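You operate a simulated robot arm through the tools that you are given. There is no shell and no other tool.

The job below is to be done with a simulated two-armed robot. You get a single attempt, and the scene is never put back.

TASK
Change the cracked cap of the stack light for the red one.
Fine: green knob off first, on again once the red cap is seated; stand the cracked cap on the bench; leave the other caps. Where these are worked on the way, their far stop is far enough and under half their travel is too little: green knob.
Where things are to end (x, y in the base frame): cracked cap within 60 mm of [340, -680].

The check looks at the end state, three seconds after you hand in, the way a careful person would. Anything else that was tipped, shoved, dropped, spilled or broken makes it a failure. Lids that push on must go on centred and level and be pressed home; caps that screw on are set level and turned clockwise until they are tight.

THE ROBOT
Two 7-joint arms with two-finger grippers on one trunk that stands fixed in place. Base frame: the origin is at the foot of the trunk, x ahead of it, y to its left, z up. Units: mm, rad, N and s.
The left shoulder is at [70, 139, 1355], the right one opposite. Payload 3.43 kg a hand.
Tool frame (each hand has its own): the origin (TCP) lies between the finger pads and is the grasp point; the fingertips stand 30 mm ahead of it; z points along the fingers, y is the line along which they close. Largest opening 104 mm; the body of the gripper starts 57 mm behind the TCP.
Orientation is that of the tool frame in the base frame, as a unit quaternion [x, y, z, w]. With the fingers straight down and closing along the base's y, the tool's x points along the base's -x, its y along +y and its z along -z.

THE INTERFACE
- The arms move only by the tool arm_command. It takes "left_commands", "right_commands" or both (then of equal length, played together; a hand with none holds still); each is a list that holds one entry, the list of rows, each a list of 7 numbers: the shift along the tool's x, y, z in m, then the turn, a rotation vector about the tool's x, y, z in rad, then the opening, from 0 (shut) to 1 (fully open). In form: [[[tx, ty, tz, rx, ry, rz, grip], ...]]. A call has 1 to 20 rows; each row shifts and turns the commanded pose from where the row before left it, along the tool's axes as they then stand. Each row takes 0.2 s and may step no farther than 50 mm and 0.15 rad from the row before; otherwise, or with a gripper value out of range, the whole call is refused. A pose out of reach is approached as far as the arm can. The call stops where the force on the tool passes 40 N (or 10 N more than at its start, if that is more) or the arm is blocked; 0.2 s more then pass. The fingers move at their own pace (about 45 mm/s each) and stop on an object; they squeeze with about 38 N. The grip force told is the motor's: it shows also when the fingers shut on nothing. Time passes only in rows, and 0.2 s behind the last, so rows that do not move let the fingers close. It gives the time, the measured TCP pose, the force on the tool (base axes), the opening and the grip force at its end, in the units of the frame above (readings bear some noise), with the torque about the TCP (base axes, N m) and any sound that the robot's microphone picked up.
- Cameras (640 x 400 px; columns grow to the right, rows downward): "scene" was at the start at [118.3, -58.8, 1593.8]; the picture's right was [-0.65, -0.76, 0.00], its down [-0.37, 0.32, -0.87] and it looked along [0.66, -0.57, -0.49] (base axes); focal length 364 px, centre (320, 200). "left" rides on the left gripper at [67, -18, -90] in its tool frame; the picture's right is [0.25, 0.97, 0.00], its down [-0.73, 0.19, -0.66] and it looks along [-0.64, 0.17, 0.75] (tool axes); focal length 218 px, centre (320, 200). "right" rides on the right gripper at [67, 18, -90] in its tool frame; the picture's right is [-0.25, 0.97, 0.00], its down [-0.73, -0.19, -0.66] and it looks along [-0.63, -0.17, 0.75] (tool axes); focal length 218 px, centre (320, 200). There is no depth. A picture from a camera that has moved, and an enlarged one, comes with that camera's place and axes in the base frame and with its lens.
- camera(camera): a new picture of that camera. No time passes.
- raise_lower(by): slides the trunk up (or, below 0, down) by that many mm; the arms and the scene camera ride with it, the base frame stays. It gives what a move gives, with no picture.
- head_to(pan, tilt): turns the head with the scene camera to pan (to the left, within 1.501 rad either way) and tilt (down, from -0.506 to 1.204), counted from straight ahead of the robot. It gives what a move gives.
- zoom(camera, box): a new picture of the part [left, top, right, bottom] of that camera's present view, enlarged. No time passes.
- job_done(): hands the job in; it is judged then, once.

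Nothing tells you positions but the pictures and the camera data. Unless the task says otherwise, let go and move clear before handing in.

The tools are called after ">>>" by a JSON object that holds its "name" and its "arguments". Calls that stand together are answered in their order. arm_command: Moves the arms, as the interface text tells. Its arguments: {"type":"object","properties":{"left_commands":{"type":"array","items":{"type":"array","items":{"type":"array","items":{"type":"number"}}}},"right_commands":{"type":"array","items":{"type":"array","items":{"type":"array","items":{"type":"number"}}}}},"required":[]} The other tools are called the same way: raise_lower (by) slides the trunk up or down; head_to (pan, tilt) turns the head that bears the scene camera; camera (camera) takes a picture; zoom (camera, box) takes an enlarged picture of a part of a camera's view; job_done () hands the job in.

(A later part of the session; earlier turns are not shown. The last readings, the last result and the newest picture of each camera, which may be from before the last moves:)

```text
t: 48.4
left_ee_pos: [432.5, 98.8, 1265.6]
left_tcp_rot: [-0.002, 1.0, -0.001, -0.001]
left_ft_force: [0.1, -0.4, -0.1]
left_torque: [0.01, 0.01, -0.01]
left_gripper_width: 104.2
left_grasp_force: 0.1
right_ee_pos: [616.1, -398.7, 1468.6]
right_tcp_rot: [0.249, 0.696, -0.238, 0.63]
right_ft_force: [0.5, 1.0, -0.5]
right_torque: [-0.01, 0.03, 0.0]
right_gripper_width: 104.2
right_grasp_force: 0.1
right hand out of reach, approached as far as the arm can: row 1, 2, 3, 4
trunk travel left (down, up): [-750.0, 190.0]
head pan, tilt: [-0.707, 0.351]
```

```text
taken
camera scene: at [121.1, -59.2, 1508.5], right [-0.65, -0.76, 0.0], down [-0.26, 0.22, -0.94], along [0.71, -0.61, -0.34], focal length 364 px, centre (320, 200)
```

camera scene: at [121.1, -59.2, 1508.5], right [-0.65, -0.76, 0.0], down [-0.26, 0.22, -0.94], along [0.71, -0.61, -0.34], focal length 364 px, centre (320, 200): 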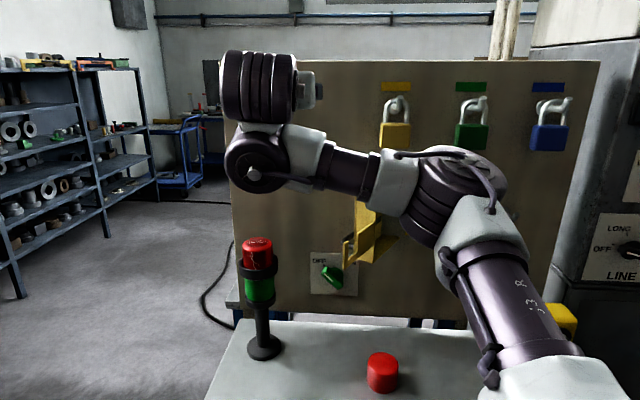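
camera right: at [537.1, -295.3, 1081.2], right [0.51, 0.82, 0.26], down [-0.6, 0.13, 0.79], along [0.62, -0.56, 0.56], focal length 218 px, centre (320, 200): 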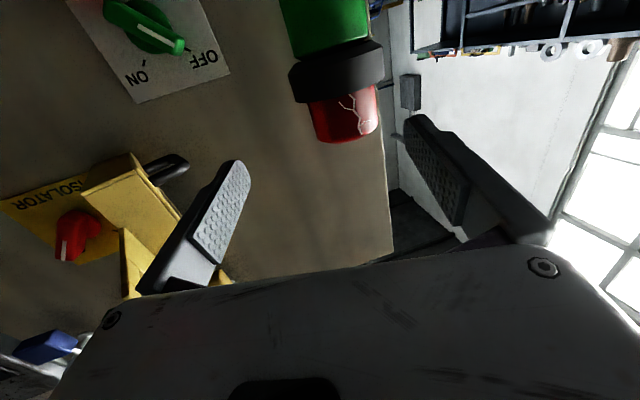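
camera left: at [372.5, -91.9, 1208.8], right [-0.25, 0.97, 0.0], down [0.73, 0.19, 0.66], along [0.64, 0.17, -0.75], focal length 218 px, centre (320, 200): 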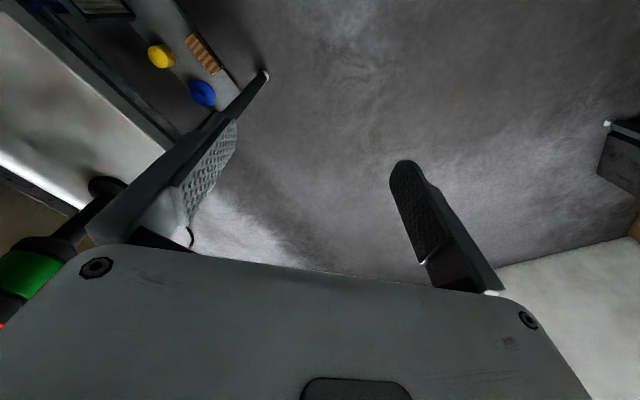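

Motion along the tool's own axis is blocked while sideways motion is free. I'll look down at the shoulder and upper arm to understand this posture.

>>> {"name": "head_to", "arguments": {"pan": -0.95, "tilt": 0.75}}

>>> {"name": "camera", "arguments": {"camera": "scene"}}

>>> {"name": "head_to", "arguments": {"pan": -1.4, "tilt": 1.1}}

>>> {"name": "camera", "arguments": {"camera": "scene"}}

```text
t: 49.3
left_ee_pos: [432.7, 96.1, 1266.4]
left_tcp_rot: [-0.002, 1.0, 0.0, 0.0]
left_ft_force: [-0.7, -0.8, 0.7]
left_torque: [-0.01, -0.01, 0.01]
left_gripper_width: 103.9
left_grasp_force: 0.0
right_ee_pos: [614.9, -400.4, 1468.5]
right_tcp_rot: [0.249, 0.695, -0.238, 0.631]
right_ft_force: [-0.5, -0.5, -0.3]
right_torque: [-0.02, 0.0, -0.02]
right_gripper_width: 104.1
right_grasp_force: 0.1
trunk travel left (down, up): [-750.0, 190.0]
head pan, tilt: [-0.949, 0.75]
```

```text
taken
camera scene: at [97.4, -67.4, 1473.0], right [-0.81, -0.58, 0.0], down [-0.4, 0.55, -0.73], along [0.43, -0.59, -0.68], focal length 364 px, centre (320, 200)
```

scene: 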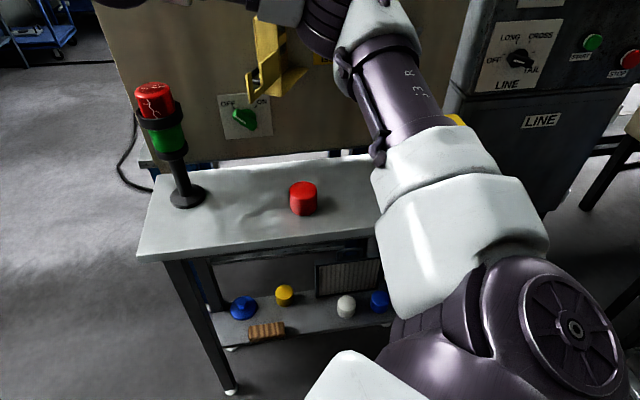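

```text
t: 50.2
left_ee_pos: [433.0, 97.5, 1265.5]
left_tcp_rot: [-0.002, 1.0, -0.001, 0.001]
left_ft_force: [-0.5, -0.5, 0.7]
left_torque: [0.06, 0.01, -0.01]
left_gripper_width: 104.0
left_grasp_force: 0.1
right_ee_pos: [614.1, -400.5, 1469.1]
right_tcp_rot: [0.249, 0.696, -0.238, 0.63]
right_ft_force: [0.1, 0.1, 0.5]
right_torque: [0.01, -0.01, -0.03]
right_gripper_width: 104.0
right_grasp_force: 0.0
trunk travel left (down, up): [-750.0, 190.0]
head pan, tilt: [-1.4, 1.1]
```

```text
taken
camera scene: at [60.2, -61.9, 1447.3], right [-0.99, -0.17, 0.0], down [-0.15, 0.88, -0.45], along [0.08, -0.45, -0.89], focal length 364 px, centre (320, 200)
```

scene: 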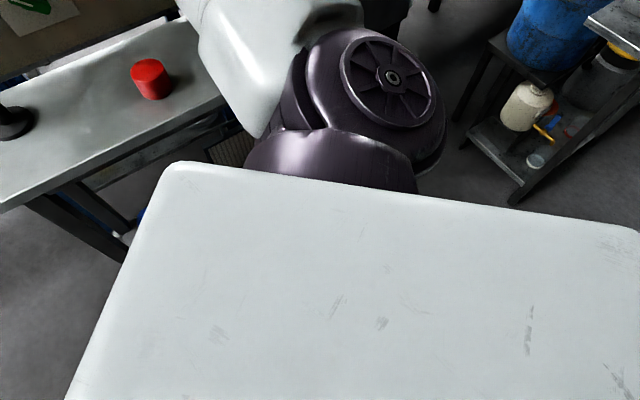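

The shoulder joint actually sits well out to the right, near (60, -290), so the natural tool heading for the stack light is about -10°. I'll swing the heading left and then test reaching forward.

>>> {"name": "head_to", "arguments": {"pan": -0.707, "tilt": 0.45}}

>>> {"name": "arm_command", "arguments": {"right_commands": [[[0, 0.015, 0, -0.131, 0, 0, 1], [0, 0.015, 0, -0.131, 0, 0, 1], [0, 0.015, 0, -0.131, 0, 0, 1], [0, 0.015, 0, -0.131, 0, 0, 1], [0, 0, 0.02, 0, 0, 0, 1], [0, 0, 0.02, 0, 0, 0, 1]]]}}

>>> {"name": "camera", "arguments": {"camera": "scene"}}

```text
t: 51.2
left_ee_pos: [432.2, 96.3, 1266.6]
left_tcp_rot: [-0.002, 1.0, 0.0, 0.0]
left_ft_force: [0.6, -0.8, 0.3]
left_torque: [-0.01, 0.0, -0.01]
left_gripper_width: 103.9
left_grasp_force: 0.1
right_ee_pos: [614.9, -399.4, 1468.6]
right_tcp_rot: [0.249, 0.696, -0.238, 0.63]
right_ft_force: [-0.3, 0.3, 1.0]
right_torque: [-0.01, 0.03, 0.01]
right_gripper_width: 104.2
right_grasp_force: 0.1
trunk travel left (down, up): [-750.0, 190.0]
head pan, tilt: [-0.707, 0.45]
```

```text
t: 52.6
left_ee_pos: [431.9, 97.9, 1265.5]
left_tcp_rot: [-0.002, 1.0, -0.002, 0.001]
left_ft_force: [0.6, -1.2, 0.2]
left_torque: [-0.06, 0.02, -0.02]
left_gripper_width: 104.0
left_grasp_force: 0.0
right_ee_pos: [554.0, -240.5, 1418.7]
right_tcp_rot: [0.078, 0.733, -0.051, 0.674]
right_ft_force: [0.8, 0.1, -0.1]
right_torque: [0.0, -0.01, -0.04]
right_gripper_width: 104.1
right_grasp_force: 0.0
right hand out of reach, approached as far as the arm can: row 1, 2, 3, 4, 5, 6
trunk travel left (down, up): [-750.0, 190.0]
head pan, tilt: [-0.707, 0.45]
```

```text
taken
camera scene: at [120.3, -59.1, 1499.3], right [-0.65, -0.76, 0.0], down [-0.33, 0.28, -0.9], along [0.68, -0.58, -0.44], focal length 364 px, centre (320, 200)
```

scene: 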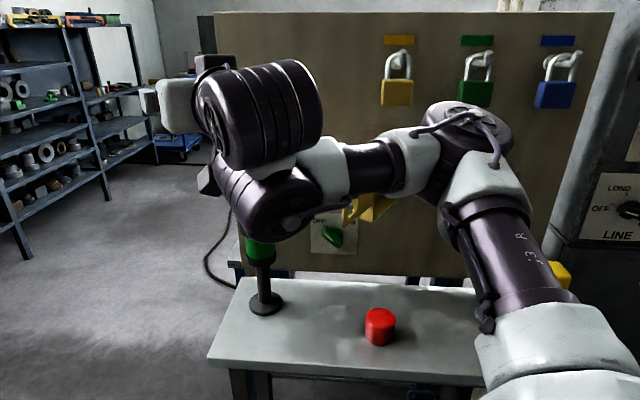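

The arm now fits a consistent model: shoulder near (70, -406), elbow out right, and a wrist bend limit of about 97°. Moving the hand right before going forward at heading -10° should keep the bend well inside that limit. The hand is high above the hook here, so this is safe.

>>> {"name": "arm_command", "arguments": {"right_commands": [[[-0.0016, -0.0253, 0.0097, 0, 0, 0, 1], [-0.0016, -0.0253, 0.0097, 0, 0, 0, 1], [-0.0016, -0.0253, 0.0097, 0, 0, 0, 1], [-0.0016, -0.0253, 0.0097, 0, 0, 0, 1], [-0.0016, -0.0253, 0.0097, 0, 0, 0, 1], [-0.0016, -0.0253, 0.0097, 0, 0, 0, 1]]]}}

>>> {"name": "camera", "arguments": {"camera": "scene"}}

```text
t: 54.0
left_ee_pos: [432.4, 97.1, 1267.1]
left_tcp_rot: [-0.002, 1.0, 0.0, 0.001]
left_ft_force: [-0.4, -0.6, 0.0]
left_torque: [-0.02, -0.04, -0.01]
left_gripper_width: 104.1
left_grasp_force: 0.0
right_ee_pos: [492.0, -305.2, 1403.7]
right_tcp_rot: [0.077, 0.733, -0.049, 0.674]
right_ft_force: [-0.6, 0.4, -0.2]
right_torque: [-0.01, -0.01, 0.03]
right_gripper_width: 104.1
right_grasp_force: 0.0
right hand out of reach, approached as far as the arm can: row 1, 2, 3, 4, 5, 6
trunk travel left (down, up): [-750.0, 190.0]
head pan, tilt: [-0.707, 0.45]
```

```text
taken
camera scene: at [118.6, -60.0, 1499.4], right [-0.65, -0.76, 0.0], down [-0.33, 0.28, -0.9], along [0.69, -0.58, -0.44], focal length 364 px, centre (320, 200)
```

scene: 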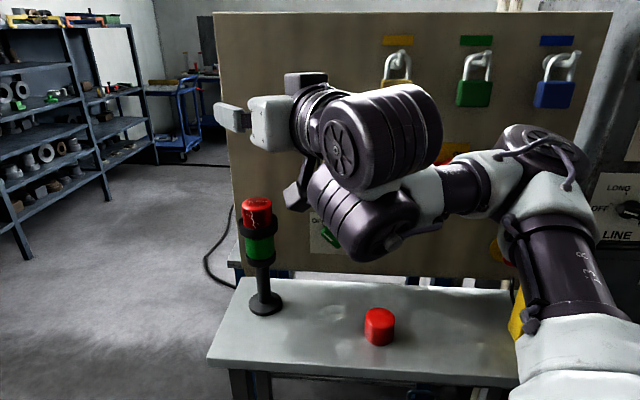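

The arm is sliding along its limit rather than clearing it. I'll bring the hand back to pointing down here in free space, like the starting posture, to relax the wrist, and then look again.

>>> {"name": "arm_command", "arguments": {"right_commands": [[[0, 0, 0, 0, 0.14, 0, 1], [0, 0, 0, 0, 0.14, 0, 1], [0, 0, 0, 0, 0.14, 0, 1], [0, 0, 0, 0, 0.14, 0, 1], [0, 0, 0, 0, 0.14, 0, 1]]]}}

>>> {"name": "camera", "arguments": {"camera": "scene"}}

```text
t: 55.2
left_ee_pos: [431.0, 97.6, 1266.1]
left_tcp_rot: [-0.002, 1.0, 0.0, 0.001]
left_ft_force: [-0.3, -0.4, 0.1]
left_torque: [0.01, 0.02, -0.02]
left_gripper_width: 103.9
left_grasp_force: 0.0
right_ee_pos: [493.4, -300.1, 1364.7]
right_tcp_rot: [0.081, 0.76, -0.045, 0.644]
right_ft_force: [-1.0, 0.6, -0.1]
right_torque: [-0.02, 0.01, -0.01]
right_gripper_width: 104.0
right_grasp_force: 0.0
right hand out of reach, approached as far as the arm can: row 1, 2, 3, 4, 5
trunk travel left (down, up): [-750.0, 190.0]
head pan, tilt: [-0.707, 0.45]
```

```text
taken
camera scene: at [119.2, -59.6, 1499.4], right [-0.65, -0.76, 0.0], down [-0.33, 0.28, -0.9], along [0.68, -0.58, -0.44], focal length 364 px, centre (320, 200)
```

scene: 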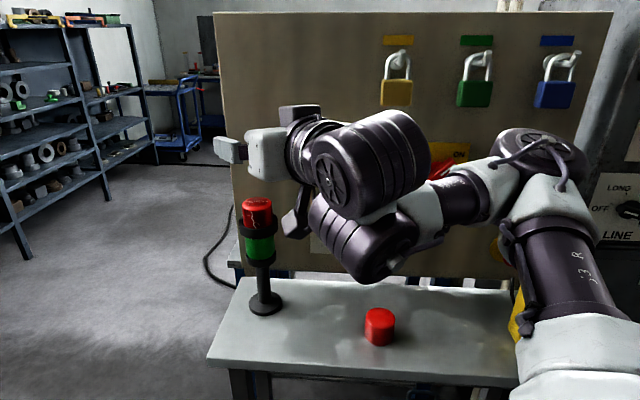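

Pitching down is also blocked here, and the wrist camera sits right beside the wrist joint underneath. Rolling the hand 180° to put the camera on top uses only the last joint and gives a better view. I'll try that, then test the pitch again.

>>> {"name": "arm_command", "arguments": {"right_commands": [[[0, 0, 0, 0, 0, -0.15, 1], [0, 0, 0, 0, 0, -0.15, 1], [0, 0, 0, 0, 0, -0.15, 1], [0, 0, 0, 0, 0, -0.15, 1], [0, 0, 0, 0, 0, -0.15, 1], [0, 0, 0, 0, 0, -0.15, 1], [0, 0, 0, 0, 0, -0.15, 1], [0, 0, 0, 0, 0, -0.15, 1], [0, 0, 0, 0, 0, -0.15, 1], [0, 0, 0, 0, 0, -0.15, 1], [0, 0, 0, 0, 0, -0.15, 1], [0, 0, 0, 0, 0, -0.15, 1], [0, 0, 0, 0, 0, -0.15, 1], [0, 0, 0, 0, 0, -0.15, 1], [0, 0, 0, 0, 0, -0.15, 1], [0, 0, 0, 0, 0, -0.15, 1], [0, 0, 0, 0, 0, -0.15, 1], [0, 0, 0, 0, 0, -0.15, 1], [0, 0, 0, 0, 0, -0.15, 1], [0, 0, 0, 0, 0, -0.15, 1]]]}}

>>> {"name": "arm_command", "arguments": {"right_commands": [[[0, 0, 0, 0, 0, -0.14, 1], [0, 0, 0, 0, -0.14, 0, 1], [0, 0, 0, 0, -0.14, 0, 1], [0, 0, 0, 0, -0.14, 0, 1]]]}}

>>> {"name": "camera", "arguments": {"camera": "scene"}}

```text
t: 59.5
left_ee_pos: [431.0, 96.8, 1267.3]
left_tcp_rot: [-0.002, 1.0, 0.0, 0.0]
left_ft_force: [0.6, 0.1, -0.2]
left_torque: [0.01, 0.02, -0.02]
left_gripper_width: 104.0
left_grasp_force: 0.1
right_ee_pos: [494.5, -300.3, 1365.7]
right_tcp_rot: [0.752, -0.134, 0.645, 0.001]
right_ft_force: [0.0, 0.3, -0.2]
right_torque: [0.03, 0.0, 0.01]
right_gripper_width: 104.2
right_grasp_force: 0.1
trunk travel left (down, up): [-750.0, 190.0]
head pan, tilt: [-0.707, 0.45]
```

```text
t: 60.5
left_ee_pos: [431.8, 98.0, 1266.5]
left_tcp_rot: [-0.002, 1.0, 0.0, 0.0]
left_ft_force: [0.4, 1.1, 0.1]
left_torque: [0.0, 0.04, 0.0]
left_gripper_width: 104.0
left_grasp_force: 0.1
right_ee_pos: [496.0, -299.6, 1362.8]
right_tcp_rot: [0.761, -0.082, 0.642, 0.045]
right_ft_force: [-0.5, 0.8, 0.0]
right_torque: [-0.02, -0.03, 0.01]
right_gripper_width: 104.1
right_grasp_force: 0.2
right hand out of reach, approached as far as the arm can: row 2, 3, 4
trunk travel left (down, up): [-750.0, 190.0]
head pan, tilt: [-0.707, 0.45]
```

```text
taken
camera scene: at [119.2, -59.5, 1499.4], right [-0.65, -0.76, 0.0], down [-0.33, 0.28, -0.9], along [0.68, -0.58, -0.44], focal length 364 px, centre (320, 200)
```

scene: 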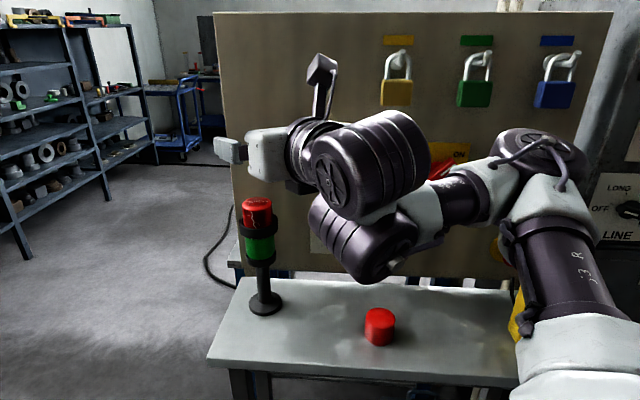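

The roll worked, and the camera is now on top. Pitch-down is still blocked, so I'll zoom in on the wrist to understand the joint layout.

>>> {"name": "zoom", "arguments": {"camera": "scene", "box": [200, 40, 460, 300]}}

>>> {"name": "zoom", "arguments": {"camera": "scene", "box": [400, 100, 640, 400]}}

```text
1.54 times, centred on (330, 170) of scene
camera zoom: at [119.2, -59.5, 1499.4], right [-0.65, -0.76, 0.0], down [-0.33, 0.28, -0.9], along [0.68, -0.58, -0.44], focal length 559 px, centre (305, 246)
```

zoom: 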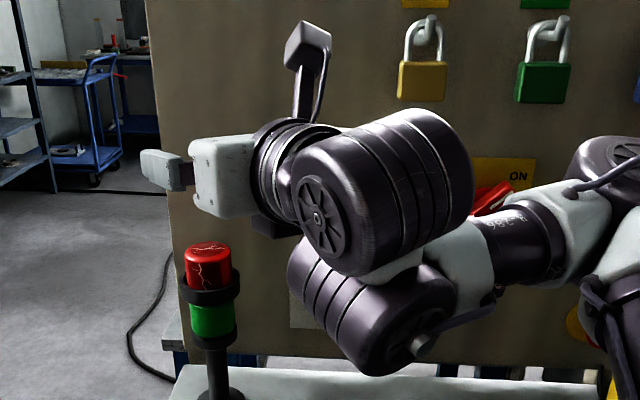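

```text
1.33 times, centred on (520, 250) of scene
camera zoom: at [119.2, -59.5, 1499.4], right [-0.65, -0.76, 0.0], down [-0.33, 0.28, -0.9], along [0.68, -0.58, -0.44], focal length 485 px, centre (53, 133)
```

zoom: 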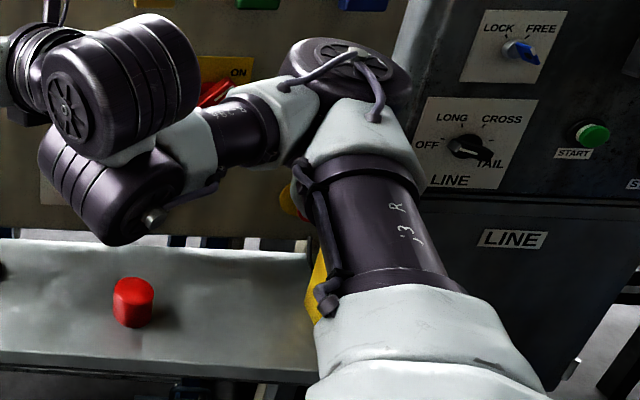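

I'll run a small set of test motions (pitch, yaw and the three translations) and read which ones are flagged. That will show which direction the limit lies in.

>>> {"name": "arm_command", "arguments": {"right_commands": [[[0, 0, 0, 0, 0.06, 0, 1], [0, 0, 0, 0, 0.06, 0, 1], [0, 0, 0, 0.06, 0, 0, 1], [0, 0, 0, -0.06, 0, 0, 1], [0, 0, 0, -0.06, 0, 0, 1], [0, 0, 0, 0.06, 0, 0, 1], [0, 0, 0.015, 0, 0, 0, 1], [0, 0, -0.015, 0, 0, 0, 1], [0, 0, -0.015, 0, 0, 0, 1], [0, 0, 0.015, 0, 0, 0, 1], [0.015, 0, 0, 0, 0, 0, 1], [-0.015, 0, 0, 0, 0, 0, 1], [-0.015, 0, 0, 0, 0, 0, 1], [0.015, 0, 0, 0, 0, 0, 1]]]}}

```text
t: 63.5
left_ee_pos: [431.3, 98.9, 1266.5]
left_tcp_rot: [-0.002, 1.0, -0.001, 0.0]
left_ft_force: [0.3, -0.2, -0.3]
left_torque: [0.02, -0.05, -0.03]
left_gripper_width: 104.0
left_grasp_force: 0.2
right_ee_pos: [509.2, -303.0, 1356.7]
right_tcp_rot: [0.759, -0.101, 0.64, 0.068]
right_ft_force: [1.0, 0.4, -0.3]
right_torque: [-0.01, 0.02, -0.04]
right_gripper_width: 104.1
right_grasp_force: 0.1
right hand out of reach, approached as far as the arm can: row 1, 2, 3, 9, 11
trunk travel left (down, up): [-750.0, 190.0]
head pan, tilt: [-0.707, 0.45]
```

Forward, rightward yaw and downward moves are now free, and only the folded-back directions are flagged. So I'll head forward toward the stack light, staying well above the hook.

>>> {"name": "arm_command", "arguments": {"right_commands": [[[0.0045, 0.0099, 0.0245, 0, 0, 0, 1], [0.0045, 0.0099, 0.0245, 0, 0, 0, 1], [0.0045, 0.0099, 0.0245, 0, 0, 0, 1], [0.0045, 0.0099, 0.0245, 0, 0, 0, 1], [0.0045, 0.0099, 0.0245, 0, 0, 0, 1]]]}}

>>> {"name": "camera", "arguments": {"camera": "scene"}}

>>> {"name": "camera", "arguments": {"camera": "right"}}

```text
t: 64.7
left_ee_pos: [431.6, 97.9, 1267.1]
left_tcp_rot: [-0.002, 1.0, 0.001, 0.0]
left_ft_force: [-0.2, -0.2, -0.4]
left_torque: [0.02, 0.01, 0.03]
left_gripper_width: 104.2
left_grasp_force: 0.0
right_ee_pos: [516.7, -308.1, 1355.3]
right_tcp_rot: [0.758, -0.102, 0.64, 0.068]
right_ft_force: [-0.4, 0.3, 0.1]
right_torque: [-0.01, -0.02, 0.01]
right_gripper_width: 104.2
right_grasp_force: 0.0
right hand out of reach, approached as far as the arm can: row 1, 2, 3, 4, 5
trunk travel left (down, up): [-750.0, 190.0]
head pan, tilt: [-0.707, 0.45]
```

```text
taken
camera scene: at [119.0, -59.2, 1499.4], right [-0.65, -0.76, 0.0], down [-0.33, 0.28, -0.9], along [0.68, -0.58, -0.44], focal length 364 px, centre (320, 200)
```

scene: 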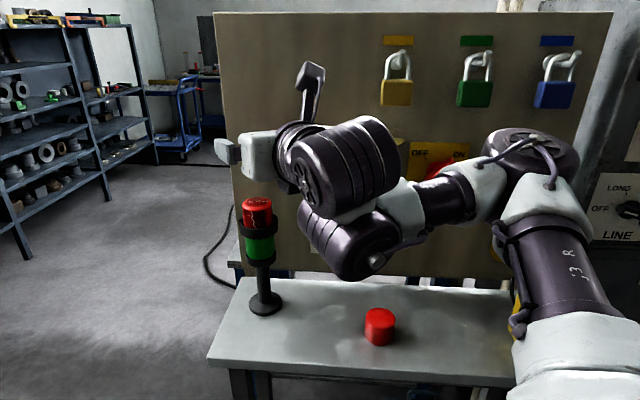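

```text
taken
camera right: at [438.2, -310.1, 1436.4], right [-0.27, -0.92, -0.28], down [-0.7, 0.39, -0.6], along [0.66, 0.03, -0.75], focal length 218 px, centre (320, 200)
```

right: 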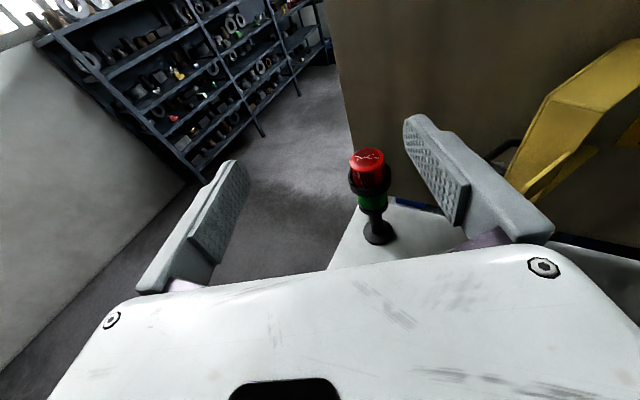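

Still bound for forward motion in this branch. The only comfortable region so far was near the knob approach (further right, heading -44°). I'll go back there at height, keeping in front of the hook, and try tilting the tool down from there.

>>> {"name": "arm_command", "arguments": {"right_commands": [[[0, 0.026, -0.004, 0, 0, 0, 1], [0, 0.026, -0.004, 0, 0, 0, 1], [0, 0.026, -0.004, 0, 0, 0, 1], [0, 0.026, -0.004, 0, 0, 0, 1], [0, 0.026, -0.004, 0, 0, 0, 1], [0, 0, 0, -0.1, 0, 0, 1], [0, 0, 0, -0.1, 0, 0, 1], [0, 0, 0, -0.1, 0, 0, 1], [0, 0, 0, -0.1, 0, 0, 1], [0, 0, 0, -0.1, 0, 0, 1]]]}}

>>> {"name": "camera", "arguments": {"camera": "scene"}}

```text
t: 66.8
left_ee_pos: [431.6, 98.3, 1266.6]
left_tcp_rot: [-0.002, 1.0, -0.001, 0.001]
left_ft_force: [0.0, -0.4, 0.5]
left_torque: [-0.02, 0.02, -0.03]
left_gripper_width: 103.9
left_grasp_force: 0.0
right_ee_pos: [476.2, -387.5, 1306.6]
right_tcp_rot: [0.716, -0.253, 0.6, 0.251]
right_ft_force: [-0.2, 0.7, 0.2]
right_torque: [0.0, 0.01, -0.01]
right_gripper_width: 104.1
right_grasp_force: 0.1
right hand out of reach, approached as far as the arm can: row 1, 2, 3, 4, 5, 8, 9, 10
trunk travel left (down, up): [-750.0, 190.0]
head pan, tilt: [-0.707, 0.45]
```

```text
taken
camera scene: at [118.7, -58.4, 1499.5], right [-0.65, -0.76, 0.0], down [-0.33, 0.28, -0.9], along [0.68, -0.58, -0.43], focal length 364 px, centre (320, 200)
```

scene: 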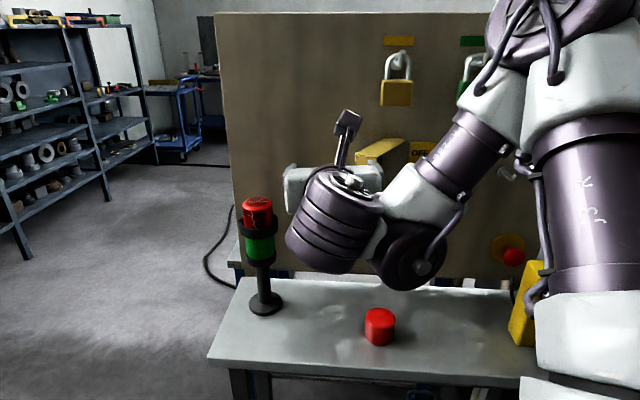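

The elbow has swung up, a much more natural posture. Testing pitch-down and forward from here with small steps.

>>> {"name": "arm_command", "arguments": {"right_commands": [[[0, 0, 0, 0, -0.08, 0, 1], [0, 0, 0, 0, -0.08, 0, 1], [0, 0, 0, 0, -0.08, 0, 1], [0, 0, 0, 0, -0.08, 0, 1], [0, 0, 0, 0, -0.08, 0, 1]]]}}

>>> {"name": "camera", "arguments": {"camera": "scene"}}

```text
t: 68.0
left_ee_pos: [430.8, 95.4, 1266.4]
left_tcp_rot: [-0.003, 1.0, 0.0, 0.001]
left_ft_force: [-0.2, 0.7, 1.2]
left_torque: [0.02, -0.02, 0.01]
left_gripper_width: 104.0
left_grasp_force: 0.1
right_ee_pos: [433.8, -461.5, 1183.8]
right_tcp_rot: [0.82, -0.3, 0.446, 0.197]
right_ft_force: [-0.5, 0.0, 0.8]
right_torque: [0.01, 0.01, 0.03]
right_gripper_width: 103.8
right_grasp_force: 0.1
right hand out of reach, approached as far as the arm can: row 1, 2, 3, 4, 5
trunk travel left (down, up): [-750.0, 190.0]
head pan, tilt: [-0.707, 0.45]
```

```text
taken
camera scene: at [118.8, -61.0, 1499.4], right [-0.65, -0.76, 0.0], down [-0.33, 0.28, -0.9], along [0.68, -0.58, -0.44], focal length 364 px, centre (320, 200)
```

scene: 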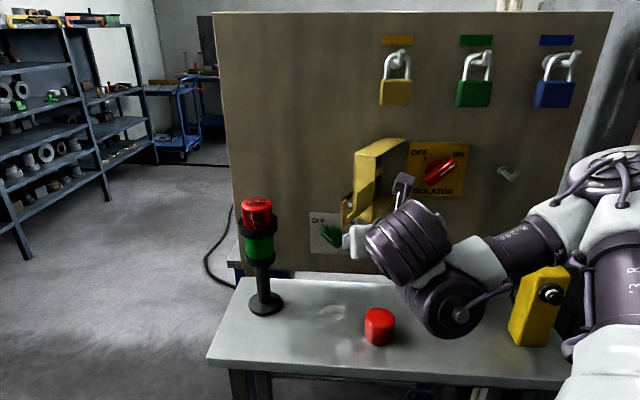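

The pitch went down to about 32°, but the hand slid to (434, -461, 1184), within roughly 40 mm of the hook. Backing directly away from the panel first.

>>> {"name": "arm_command", "arguments": {"right_commands": [[[-0.014, -0.0007, -0.0227, 0, 0, 0, 1], [-0.014, -0.0007, -0.0227, 0, 0, 0, 1], [-0.014, -0.0007, -0.0227, 0, 0, 0, 1]]]}}

>>> {"name": "camera", "arguments": {"camera": "scene"}}

```text
t: 68.8
left_ee_pos: [432.0, 96.9, 1266.7]
left_tcp_rot: [-0.002, 1.0, -0.001, -0.001]
left_ft_force: [-0.4, -0.6, -0.2]
left_torque: [0.02, 0.03, -0.03]
left_gripper_width: 103.8
left_grasp_force: 0.2
right_ee_pos: [439.4, -448.3, 1172.5]
right_tcp_rot: [0.822, -0.302, 0.441, 0.198]
right_ft_force: [-0.5, 0.1, -0.9]
right_torque: [-0.01, 0.0, 0.0]
right_gripper_width: 103.8
right_grasp_force: 0.1
right hand out of reach, approached as far as the arm can: row 1, 2, 3
trunk travel left (down, up): [-750.0, 190.0]
head pan, tilt: [-0.707, 0.45]
```

```text
taken
camera scene: at [119.1, -59.2, 1499.4], right [-0.65, -0.76, 0.0], down [-0.33, 0.28, -0.9], along [0.68, -0.58, -0.44], focal length 364 px, centre (320, 200)
```

scene: 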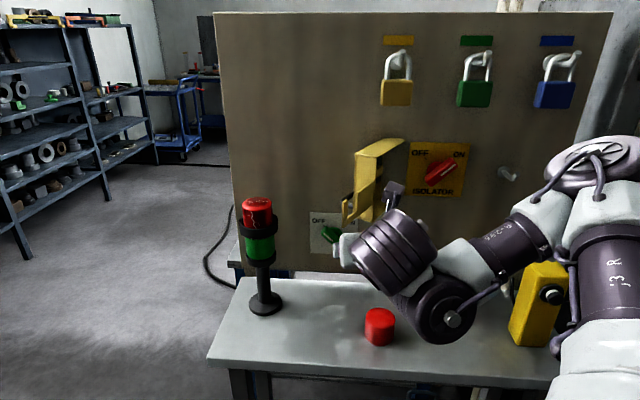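

It can't back up from here because the arm is folded near its minimum. Sideways motion has always been free, so I'll slide left, away from the hook, before tilting any further.

>>> {"name": "arm_command", "arguments": {"right_commands": [[[0, -0.03, 0, 0, 0, 0, 1], [0, -0.03, 0, 0, 0, 0, 1], [0, -0.03, 0, 0, 0, 0, 1], [0, -0.03, 0, 0, 0, 0, 1]]]}}

>>> {"name": "camera", "arguments": {"camera": "scene"}}

```text
t: 69.8
left_ee_pos: [432.3, 97.8, 1266.1]
left_tcp_rot: [-0.002, 1.0, -0.001, 0.001]
left_ft_force: [-0.1, 0.0, 0.0]
left_torque: [-0.01, -0.02, 0.01]
left_gripper_width: 104.0
left_grasp_force: 0.1
right_ee_pos: [493.8, -391.5, 1117.7]
right_tcp_rot: [0.821, -0.301, 0.443, 0.196]
right_ft_force: [0.3, 0.5, -0.2]
right_torque: [0.01, 0.0, -0.02]
right_gripper_width: 104.0
right_grasp_force: 0.1
right hand out of reach, approached as far as the arm can: row 1, 2, 3, 4
trunk travel left (down, up): [-750.0, 190.0]
head pan, tilt: [-0.707, 0.45]
```

```text
taken
camera scene: at [120.8, -59.0, 1499.3], right [-0.65, -0.76, 0.0], down [-0.33, 0.28, -0.9], along [0.68, -0.58, -0.44], focal length 364 px, centre (320, 200)
```

scene: 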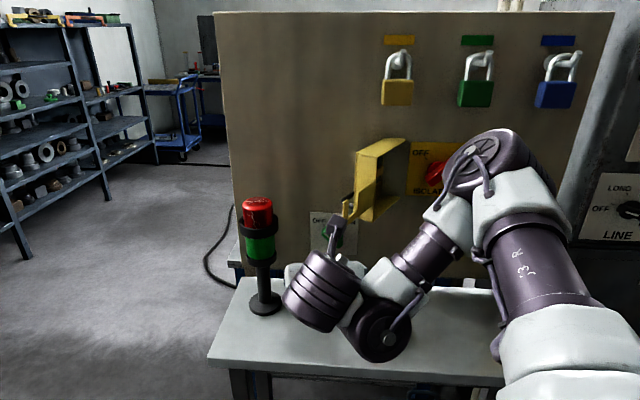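

I'll roll the hand back so the camera sits on the robot side again, as at the start. That keeps it away from the hook when I tilt the tool down toward the starting posture.

>>> {"name": "arm_command", "arguments": {"right_commands": [[[0, -0.005, -0.003, 0, 0, 0.15, 1], [0, 0, 0, 0, 0, 0.15, 1], [0, 0, 0, 0, 0, 0.15, 1], [0, 0, 0, 0, 0, 0.15, 1], [0, 0, 0, 0, 0, 0.15, 1], [0, 0, 0, 0, 0, 0.15, 1], [0, 0, 0, 0, 0, 0.15, 1], [0, 0, 0, 0, 0, 0.15, 1], [0, 0, 0, 0, 0, 0.15, 1], [0, 0, 0, 0, 0, 0.15, 1], [0, 0, 0, 0, 0, 0.15, 1], [0, 0, 0, 0, 0, 0.15, 1], [0, 0, 0, 0, 0, 0.15, 1], [0, 0, 0, 0, 0, 0.15, 1], [0, 0, 0, 0, 0, 0.15, 1], [0, 0, 0, 0, 0, 0.15, 1], [0, 0, 0, 0, 0, 0.15, 1], [0, 0, 0, 0, 0, 0.15, 1], [0, 0, 0, 0, 0, 0.15, 1], [0, 0, 0, 0, 0, 0.15, 1]]]}}

>>> {"name": "arm_command", "arguments": {"right_commands": [[[0, 0, 0, 0, 0, 0.14, 1], [-0.02, 0, 0, 0, 0, 0, 1], [-0.02, 0, 0, 0, 0, 0, 1], [-0.02, 0, 0, 0, 0, 0, 1]]]}}

>>> {"name": "camera", "arguments": {"camera": "scene"}}

```text
t: 74.0
left_ee_pos: [431.5, 97.5, 1267.1]
left_tcp_rot: [-0.002, 1.0, 0.0, 0.0]
left_ft_force: [-0.6, 0.7, 0.7]
left_torque: [0.02, -0.01, 0.0]
left_gripper_width: 104.1
left_grasp_force: 0.0
right_ee_pos: [490.4, -392.1, 1113.3]
right_tcp_rot: [0.243, 0.841, -0.227, 0.426]
right_ft_force: [0.0, 0.4, -0.2]
right_torque: [0.01, 0.01, 0.01]
right_gripper_width: 103.9
right_grasp_force: 0.0
right hand out of reach, approached as far as the arm can: row 1
trunk travel left (down, up): [-750.0, 190.0]
head pan, tilt: [-0.707, 0.45]
```

```text
t: 75.0
left_ee_pos: [431.8, 97.2, 1266.7]
left_tcp_rot: [-0.001, 1.0, 0.0, 0.001]
left_ft_force: [0.0, -0.7, 0.1]
left_torque: [-0.01, 0.01, -0.03]
left_gripper_width: 104.1
left_grasp_force: 0.1
right_ee_pos: [492.3, -425.5, 1141.2]
right_tcp_rot: [0.299, 0.822, -0.197, 0.443]
right_ft_force: [0.3, -0.1, 0.7]
right_torque: [-0.01, -0.02, 0.01]
right_gripper_width: 103.9
right_grasp_force: 0.1
right hand out of reach, approached as far as the arm can: row 2, 3, 4
trunk travel left (down, up): [-750.0, 190.0]
head pan, tilt: [-0.707, 0.45]
```

```text
taken
camera scene: at [118.6, -59.6, 1499.4], right [-0.65, -0.76, 0.0], down [-0.33, 0.28, -0.9], along [0.69, -0.58, -0.44], focal length 364 px, centre (320, 200)
```

scene: 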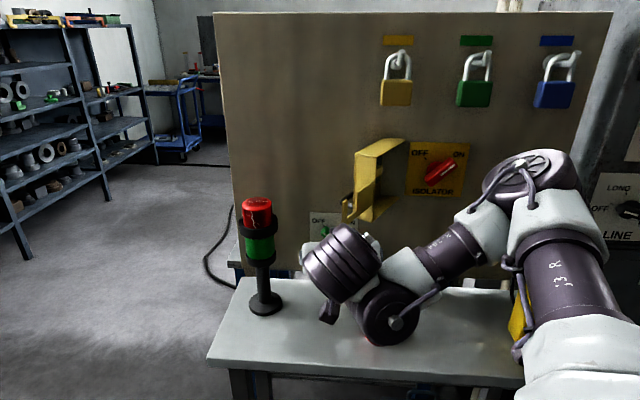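

I'm too close to the hook to go up here. I'll slide left again, a direction that has been reliable, before raising the trunk and returning to the starting posture high up.

>>> {"name": "arm_command", "arguments": {"right_commands": [[[0, 0.025, 0, 0, 0, 0, 1], [0, 0.025, 0, 0, 0, 0, 1], [0, 0.025, 0, 0, 0, 0, 1], [0, 0.025, 0, 0, 0, 0, 1], [0, 0.025, 0, 0, 0, 0, 1]]]}}

>>> {"name": "camera", "arguments": {"camera": "scene"}}

```text
t: 76.2
left_ee_pos: [431.8, 97.9, 1265.8]
left_tcp_rot: [-0.002, 1.0, -0.001, 0.0]
left_ft_force: [-0.2, 0.1, -0.4]
left_torque: [0.0, 0.0, 0.0]
left_gripper_width: 104.2
left_grasp_force: 0.0
right_ee_pos: [494.7, -374.0, 1098.8]
right_tcp_rot: [0.298, 0.822, -0.195, 0.445]
right_ft_force: [0.2, 0.5, -0.1]
right_torque: [0.04, 0.01, 0.01]
right_gripper_width: 103.9
right_grasp_force: 0.0
right hand out of reach, approached as far as the arm can: row 1, 2, 3, 4, 5
trunk travel left (down, up): [-750.0, 190.0]
head pan, tilt: [-0.707, 0.45]
```

```text
taken
camera scene: at [119.4, -59.0, 1499.4], right [-0.65, -0.76, 0.0], down [-0.33, 0.28, -0.9], along [0.68, -0.58, -0.44], focal length 364 px, centre (320, 200)
```

scene: 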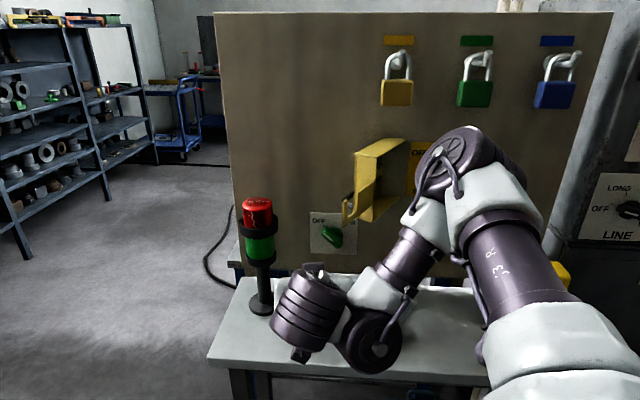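

The arm is now in an elbow-up posture at (495, -374, 1099). I'll test whether smaller pitch steps, combined with a little forward and upward motion, stay in reach.

>>> {"name": "arm_command", "arguments": {"right_commands": [[[0, 0, 0, 0, 0.03, 0, 1], [0, 0, 0, 0, 0.03, 0, 1], [0, 0, 0.01, 0, 0, 0, 1], [0, 0, 0.01, 0, 0, 0, 1], [-0.01, 0, 0, 0, 0, 0, 1], [0.01, 0, 0, 0, 0, 0, 1], [0, -0.01, 0, 0, 0, 0, 1], [0, -0.01, 0, 0, 0, 0, 1], [0, 0, 0.01, 0, 0, 0, 1], [0, 0, 0, 0, -0.03, 0, 1], [0, 0, 0, 0.03, 0, 0, 1], [0, 0, 0, -0.03, 0, 0, 1], [0, 0, 0, 0, 0, 0.03, 1]]]}}

```text
t: 79.0
left_ee_pos: [430.8, 96.4, 1266.3]
left_tcp_rot: [-0.002, 1.0, 0.001, -0.001]
left_ft_force: [0.1, -0.8, -0.1]
left_torque: [-0.01, 0.0, 0.01]
left_gripper_width: 104.0
left_grasp_force: 0.1
right_ee_pos: [461.5, -412.3, 1083.5]
right_tcp_rot: [0.317, 0.824, -0.187, 0.43]
right_ft_force: [-0.5, -0.2, -0.3]
right_torque: [0.01, 0.0, 0.01]
right_gripper_width: 104.3
right_grasp_force: 0.2
right hand out of reach, approached as far as the arm can: row 1, 2, 3, 4
trunk travel left (down, up): [-750.0, 190.0]
head pan, tilt: [-0.707, 0.45]
```

Moving right frees the arm, so the limit is the wrist being too far left. At D ≈ 618 the hand is clear in front of the hook, so I'll raise the trunk fully to work above everything while I set up an approach from a more natural angle.

>>> {"name": "raise_lower", "arguments": {"by": 190}}

>>> {"name": "camera", "arguments": {"camera": "scene"}}

```text
t: 81.1
left_ee_pos: [431.2, 96.4, 1455.7]
left_tcp_rot: [-0.002, 1.0, 0.0, -0.001]
left_ft_force: [0.5, 0.6, -0.7]
left_torque: [-0.02, -0.02, 0.03]
left_gripper_width: 104.1
left_grasp_force: 0.1
right_ee_pos: [463.0, -411.9, 1273.5]
right_tcp_rot: [0.316, 0.824, -0.187, 0.431]
right_ft_force: [0.6, -0.4, 0.6]
right_torque: [0.01, 0.02, -0.01]
right_gripper_width: 104.2
right_grasp_force: 0.0
trunk travel left (down, up): [-940.0, 0.0]
head pan, tilt: [-0.707, 0.45]
```

```text
taken
camera scene: at [119.3, -59.5, 1689.3], right [-0.65, -0.76, 0.0], down [-0.33, 0.28, -0.9], along [0.68, -0.58, -0.44], focal length 364 px, centre (320, 200)
```

scene: 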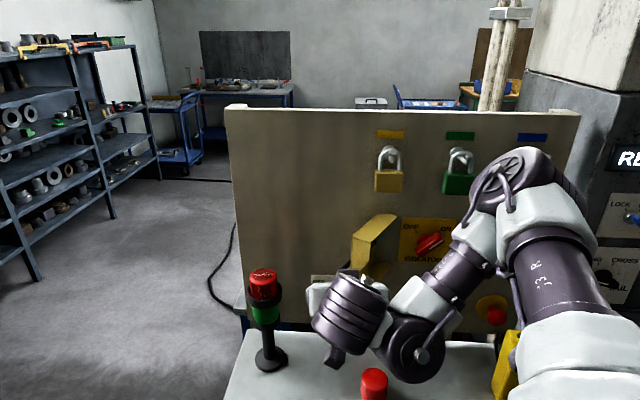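

The trunk is fully up. Next I lift the hand and move it slightly right, into the freer region.

>>> {"name": "arm_command", "arguments": {"right_commands": [[[-0.0209, -0.0095, -0.0042, 0, 0, 0, 1], [-0.0209, -0.0095, -0.0042, 0, 0, 0, 1], [-0.0209, -0.0095, -0.0042, 0, 0, 0, 1], [-0.0209, -0.0095, -0.0042, 0, 0, 0, 1], [-0.0209, -0.0095, -0.0042, 0, 0, 0, 1]]]}}

>>> {"name": "camera", "arguments": {"camera": "scene"}}

```text
t: 82.3
left_ee_pos: [428.7, 96.5, 1456.7]
left_tcp_rot: [-0.001, 1.0, 0.0, 0.001]
left_ft_force: [0.3, 0.0, -0.7]
left_torque: [0.0, -0.02, 0.04]
left_gripper_width: 103.9
left_grasp_force: 0.0
right_ee_pos: [448.0, -477.8, 1354.5]
right_tcp_rot: [0.315, 0.822, -0.188, 0.435]
right_ft_force: [-0.6, 0.4, 0.6]
right_torque: [0.04, -0.01, 0.01]
right_gripper_width: 104.1
right_grasp_force: 0.1
right hand out of reach, approached as far as the arm can: row 4, 5
trunk travel left (down, up): [-940.0, 0.0]
head pan, tilt: [-0.707, 0.45]
```

```text
taken
camera scene: at [117.8, -60.5, 1689.5], right [-0.65, -0.76, 0.0], down [-0.33, 0.28, -0.9], along [0.69, -0.58, -0.44], focal length 364 px, centre (320, 200)
```

scene: 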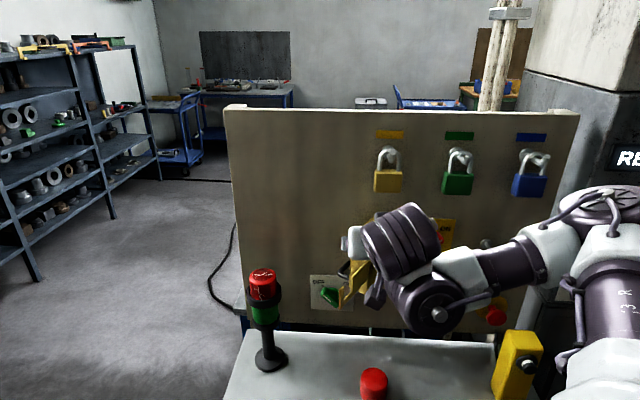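

Now at (448, -478, 1354), above the hook and the yellow box. I'll extend straight ahead along base x at this height.

>>> {"name": "arm_command", "arguments": {"right_commands": [[[-0.0086, 0.0136, 0.0118, 0, 0, 0, 1], [-0.0086, 0.0136, 0.0118, 0, 0, 0, 1], [-0.0086, 0.0136, 0.0118, 0, 0, 0, 1], [-0.0086, 0.0136, 0.0118, 0, 0, 0, 1]]]}}

```text
t: 83.3
left_ee_pos: [431.0, 97.5, 1456.9]
left_tcp_rot: [-0.002, 1.0, 0.001, 0.0]
left_ft_force: [0.7, 0.2, -0.6]
left_torque: [0.02, 0.0, 0.0]
left_gripper_width: 104.3
left_grasp_force: 0.1
right_ee_pos: [450.6, -475.3, 1353.4]
right_tcp_rot: [0.315, 0.823, -0.187, 0.434]
right_ft_force: [0.2, 0.5, -0.3]
right_torque: [-0.01, 0.01, -0.01]
right_gripper_width: 103.9
right_grasp_force: 0.1
right hand out of reach, approached as far as the arm can: row 1, 2, 3, 4
trunk travel left (down, up): [-940.0, 0.0]
head pan, tilt: [-0.707, 0.45]
```

Straight ahead is blocked here as well. I'll probe each axis with small steps and read the flags.

>>> {"name": "arm_command", "arguments": {"right_commands": [[[0.01, 0, 0, 0, 0, 0, 1], [-0.01, 0, 0, 0, 0, 0, 1], [0, -0.01, 0, 0, 0, 0, 1], [0, 0.01, 0, 0, 0, 0, 1], [0, 0.01, 0, 0, 0, 0, 1], [0, -0.01, 0, 0, 0, 0, 1], [0, 0, 0.01, 0, 0, 0, 1], [0, 0, -0.01, 0, 0, 0, 1], [0, 0, -0.01, 0, 0, 0, 1], [0, 0, 0.01, 0, 0, 0, 1], [0, 0, 0, 0.03, 0, 0, 1], [0, 0, 0, -0.03, 0, 0, 1], [0, 0, 0, -0.03, 0, 0, 1], [0, 0, 0, 0.03, 0, 0, 1], [0, 0, 0, 0, 0.03, 0, 1], [0, 0, 0, 0, -0.03, 0, 1], [0, 0, 0, 0, -0.03, 0, 1], [0, 0, 0, 0, 0.03, 0, 1]]]}}

```text
t: 87.1
left_ee_pos: [431.4, 97.9, 1455.1]
left_tcp_rot: [-0.001, 1.0, -0.001, 0.0]
left_ft_force: [-0.6, 0.4, 0.1]
left_torque: [0.01, -0.03, -0.01]
left_gripper_width: 104.0
left_grasp_force: 0.1
right_ee_pos: [433.2, -477.9, 1344.3]
right_tcp_rot: [0.317, 0.824, -0.189, 0.43]
right_ft_force: [-0.4, -0.5, 0.0]
right_torque: [-0.01, 0.03, -0.03]
right_gripper_width: 104.0
right_grasp_force: 0.1
right hand out of reach, approached as far as the arm can: row 5, 7, 11, 15
trunk travel left (down, up): [-940.0, 0.0]
head pan, tilt: [-0.707, 0.45]
```

The left arm still has its original posture, mirrored. I'll turn the head to study it and understand the arm's geometry instead of guessing.

>>> {"name": "head_to", "arguments": {"pan": 0.5, "tilt": 0.45}}

>>> {"name": "camera", "arguments": {"camera": "scene"}}

>>> {"name": "head_to", "arguments": {"pan": 1.0, "tilt": 0.6}}

>>> {"name": "camera", "arguments": {"camera": "scene"}}

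```text
t: 88.5
left_ee_pos: [432.0, 97.0, 1456.4]
left_tcp_rot: [-0.001, 1.0, 0.0, 0.0]
left_ft_force: [0.5, -1.0, 0.2]
left_torque: [0.01, 0.01, 0.0]
left_gripper_width: 103.9
left_grasp_force: 0.1
right_ee_pos: [432.5, -477.6, 1344.2]
right_tcp_rot: [0.316, 0.824, -0.187, 0.431]
right_ft_force: [0.3, 0.6, -0.3]
right_torque: [-0.02, -0.02, 0.01]
right_gripper_width: 104.0
right_grasp_force: 0.0
trunk travel left (down, up): [-940.0, 0.0]
head pan, tilt: [0.499, 0.45]
```

```text
taken
camera scene: at [130.2, 44.2, 1689.4], right [0.48, -0.88, 0.0], down [-0.38, -0.21, -0.9], along [0.79, 0.43, -0.44], focal length 364 px, centre (320, 200)
```

scene: 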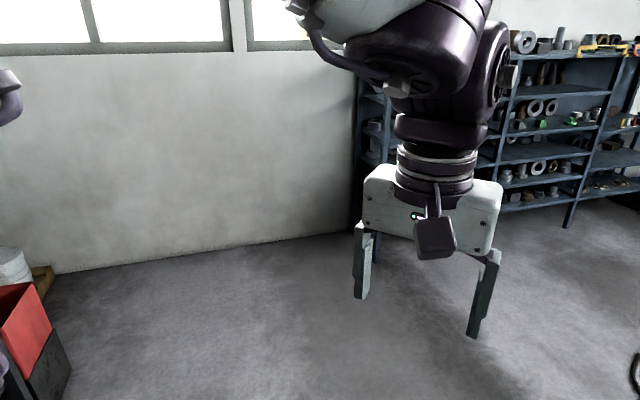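

```text
t: 89.5
left_ee_pos: [431.3, 97.7, 1455.7]
left_tcp_rot: [-0.002, 1.0, 0.0, -0.001]
left_ft_force: [0.3, -0.6, -0.2]
left_torque: [0.01, 0.0, -0.01]
left_gripper_width: 103.8
left_grasp_force: 0.2
right_ee_pos: [431.8, -477.5, 1343.8]
right_tcp_rot: [0.316, 0.824, -0.188, 0.43]
right_ft_force: [0.5, 0.4, -0.9]
right_torque: [0.0, -0.01, 0.02]
right_gripper_width: 103.7
right_grasp_force: 0.1
trunk travel left (down, up): [-940.0, 0.0]
head pan, tilt: [1.0, 0.6]
```

```text
taken
camera scene: at [97.0, 74.5, 1675.9], right [0.84, -0.54, 0.0], down [-0.31, -0.47, -0.83], along [0.45, 0.69, -0.56], focal length 364 px, centre (320, 200)
```

scene: 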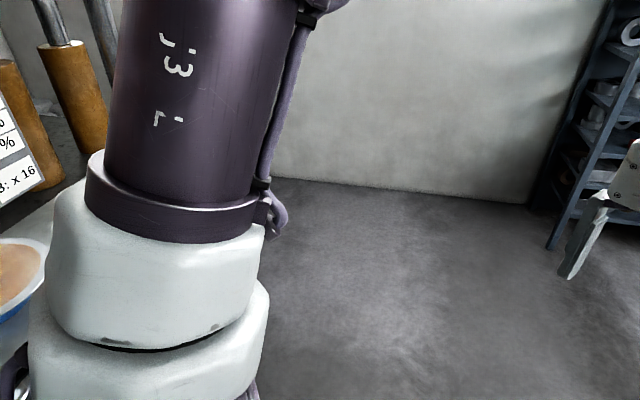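

The left upper arm stands vertical in the original posture. I'll tilt up to see its elbow and forearm.

>>> {"name": "head_to", "arguments": {"pan": 0.7, "tilt": -0.3}}

>>> {"name": "camera", "arguments": {"camera": "scene"}}

>>> {"name": "head_to", "arguments": {"pan": -1.0, "tilt": 0.1}}

>>> {"name": "camera", "arguments": {"camera": "scene"}}

```text
t: 90.7
left_ee_pos: [431.2, 96.8, 1455.6]
left_tcp_rot: [-0.002, 1.0, 0.0, 0.0]
left_ft_force: [-0.3, 0.1, 0.6]
left_torque: [0.05, -0.01, 0.01]
left_gripper_width: 104.1
left_grasp_force: 0.0
right_ee_pos: [433.0, -476.8, 1343.8]
right_tcp_rot: [0.316, 0.825, -0.187, 0.431]
right_ft_force: [0.0, -0.6, 0.0]
right_torque: [0.02, -0.03, 0.05]
right_gripper_width: 104.0
right_grasp_force: 0.1
trunk travel left (down, up): [-940.0, 0.0]
head pan, tilt: [0.7, -0.3]
```

```text
taken
camera scene: at [109.4, 50.9, 1756.5], right [0.64, -0.76, 0.0], down [0.23, 0.19, -0.96], along [0.73, 0.62, 0.29], focal length 364 px, centre (320, 200)
```

scene: 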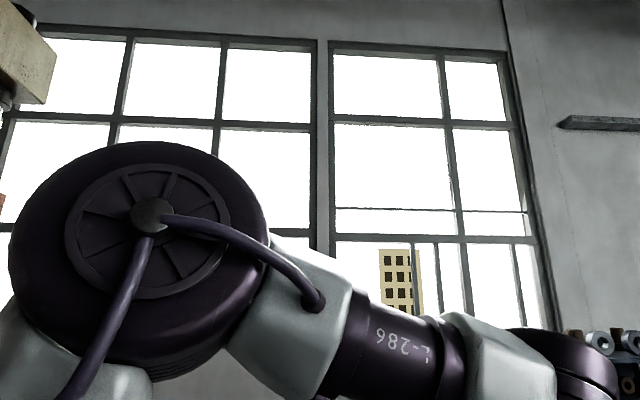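

```text
t: 92.4
left_ee_pos: [430.9, 97.5, 1456.7]
left_tcp_rot: [-0.002, 1.0, 0.0, 0.0]
left_ft_force: [-0.9, 0.8, -0.1]
left_torque: [-0.04, 0.01, 0.01]
left_gripper_width: 104.0
left_grasp_force: 0.1
right_ee_pos: [433.0, -476.9, 1344.1]
right_tcp_rot: [0.316, 0.824, -0.187, 0.431]
right_ft_force: [-0.5, -0.1, 0.2]
right_torque: [-0.03, -0.03, 0.04]
right_gripper_width: 104.1
right_grasp_force: 0.1
trunk travel left (down, up): [-940.0, 0.0]
head pan, tilt: [-1.0, 0.099]
```

```text
taken
camera scene: at [99.1, -77.3, 1722.0], right [-0.84, -0.54, 0.0], down [-0.05, 0.08, -1.0], along [0.54, -0.84, -0.1], focal length 364 px, centre (320, 200)
```

scene: 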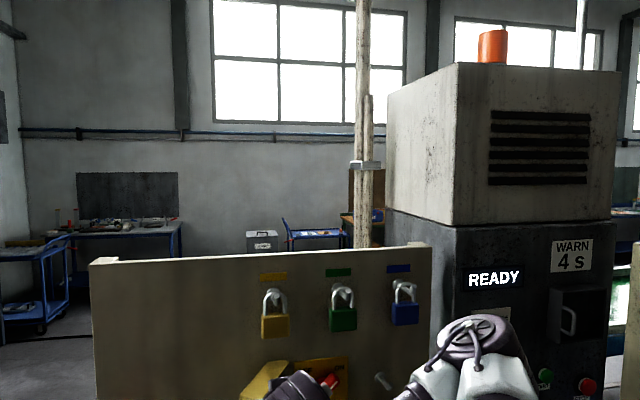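

The left arm shows the natural posture: upper arm vertical, elbow high, forearm about 286 mm. On the right the elbow has fallen outward, so I want the tool pointing radially from the shoulder and pitched down, which should bring it back up. I'll yaw left while keeping the wrist in place.

>>> {"name": "arm_command", "arguments": {"right_commands": [[[0, 0.0136, 0, -0.066, -0.003, -0.045, 1], [0, 0.0136, 0, -0.066, -0.003, -0.045, 1], [0, 0.0136, 0, -0.066, -0.003, -0.045, 1], [0, 0.0136, 0, -0.066, -0.003, -0.045, 1]]]}}

>>> {"name": "head_to", "arguments": {"pan": -0.707, "tilt": 0.45}}

>>> {"name": "camera", "arguments": {"camera": "scene"}}

```text
t: 93.4
left_ee_pos: [432.7, 97.0, 1455.7]
left_tcp_rot: [-0.001, 1.0, -0.001, 0.0]
left_ft_force: [0.4, 0.3, -0.9]
left_torque: [-0.01, -0.02, 0.0]
left_gripper_width: 104.2
left_grasp_force: 0.1
right_ee_pos: [463.3, -413.8, 1355.1]
right_tcp_rot: [0.223, 0.85, -0.155, 0.451]
right_ft_force: [-0.3, -0.4, 0.6]
right_torque: [-0.01, 0.01, 0.0]
right_gripper_width: 104.0
right_grasp_force: 0.0
right hand out of reach, approached as far as the arm can: row 1, 2, 3, 4
trunk travel left (down, up): [-940.0, 0.0]
head pan, tilt: [-1.0, 0.099]
```

```text
t: 94.2
left_ee_pos: [430.7, 97.9, 1456.2]
left_tcp_rot: [-0.001, 1.0, 0.001, 0.001]
left_ft_force: [0.0, 0.3, 1.1]
left_torque: [0.04, 0.02, 0.01]
left_gripper_width: 104.0
left_grasp_force: 0.0
right_ee_pos: [462.9, -415.5, 1354.1]
right_tcp_rot: [0.223, 0.85, -0.155, 0.451]
right_ft_force: [0.8, -0.4, 1.3]
right_torque: [0.02, -0.03, 0.01]
right_gripper_width: 103.9
right_grasp_force: 0.1
trunk travel left (down, up): [-940.0, 0.0]
head pan, tilt: [-0.707, 0.45]
```

```text
taken
camera scene: at [118.7, -60.0, 1689.5], right [-0.65, -0.76, 0.0], down [-0.33, 0.28, -0.9], along [0.68, -0.58, -0.43], focal length 364 px, centre (320, 200)
```

scene: 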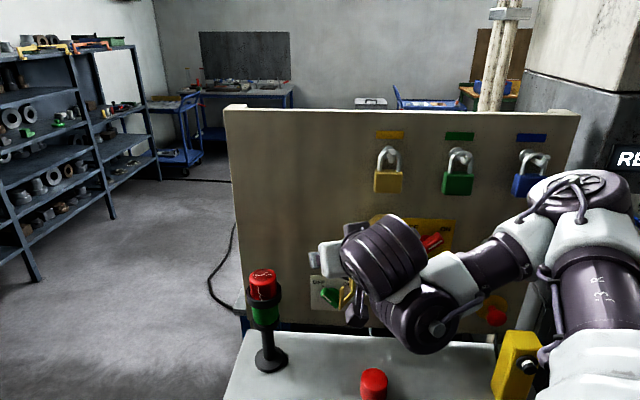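

The upper arm is lying along the shoulder axis, a singular spot that explains the sticking. The elbow came up naturally when the hand was well above the shoulder, so I'll lift the hand about 200 mm and check.

>>> {"name": "arm_command", "arguments": {"right_commands": [[[-0.0209, -0.0016, -0.0136, 0, 0, 0, 1], [-0.0209, -0.0016, -0.0136, 0, 0, 0, 1], [-0.0209, -0.0016, -0.0136, 0, 0, 0, 1], [-0.0209, -0.0016, -0.0136, 0, 0, 0, 1], [-0.0209, -0.0016, -0.0136, 0, 0, 0, 1], [-0.0209, -0.0016, -0.0136, 0, 0, 0, 1], [-0.0209, -0.0016, -0.0136, 0, 0, 0, 1], [-0.0209, -0.0016, -0.0136, 0, 0, 0, 1]]]}}

>>> {"name": "head_to", "arguments": {"pan": -0.8, "tilt": 0.2}}

>>> {"name": "camera", "arguments": {"camera": "scene"}}

```text
t: 96.0
left_ee_pos: [432.1, 96.3, 1456.4]
left_tcp_rot: [-0.001, 1.0, 0.0, 0.0]
left_ft_force: [-0.6, -0.7, -0.1]
left_torque: [0.0, -0.02, 0.0]
left_gripper_width: 104.3
left_grasp_force: 0.0
right_ee_pos: [460.1, -416.3, 1373.3]
right_tcp_rot: [0.224, 0.848, -0.157, 0.453]
right_ft_force: [0.4, 0.0, -0.2]
right_torque: [-0.02, 0.02, 0.01]
right_gripper_width: 103.9
right_grasp_force: 0.0
right hand out of reach, approached as far as the arm can: row 1, 2, 3, 4, 5, 6, 7, 8
trunk travel left (down, up): [-940.0, 0.0]
head pan, tilt: [-0.707, 0.45]
```

```text
t: 96.8
left_ee_pos: [430.2, 97.4, 1456.8]
left_tcp_rot: [-0.002, 1.0, -0.001, 0.0]
left_ft_force: [-1.0, 0.2, -0.3]
left_torque: [0.01, 0.03, -0.03]
left_gripper_width: 103.9
left_grasp_force: 0.0
right_ee_pos: [460.3, -416.1, 1373.7]
right_tcp_rot: [0.223, 0.849, -0.156, 0.453]
right_ft_force: [-0.1, -0.3, -0.1]
right_torque: [0.03, 0.0, 0.0]
right_gripper_width: 103.9
right_grasp_force: 0.1
trunk travel left (down, up): [-940.0, 0.0]
head pan, tilt: [-0.799, 0.201]
```

```text
taken
camera scene: at [114.3, -66.6, 1712.5], right [-0.72, -0.7, 0.0], down [-0.14, 0.14, -0.98], along [0.68, -0.7, -0.2], focal length 364 px, centre (320, 200)
```

scene: 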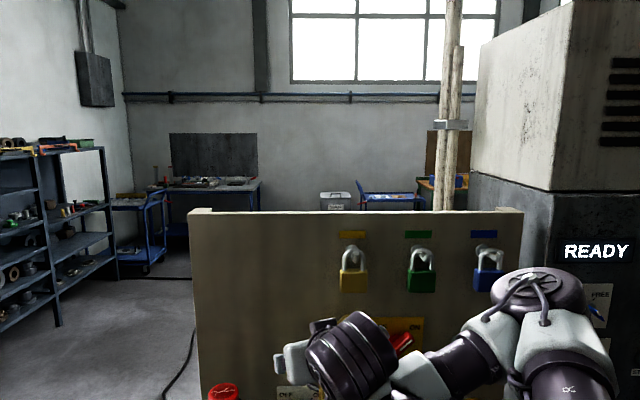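

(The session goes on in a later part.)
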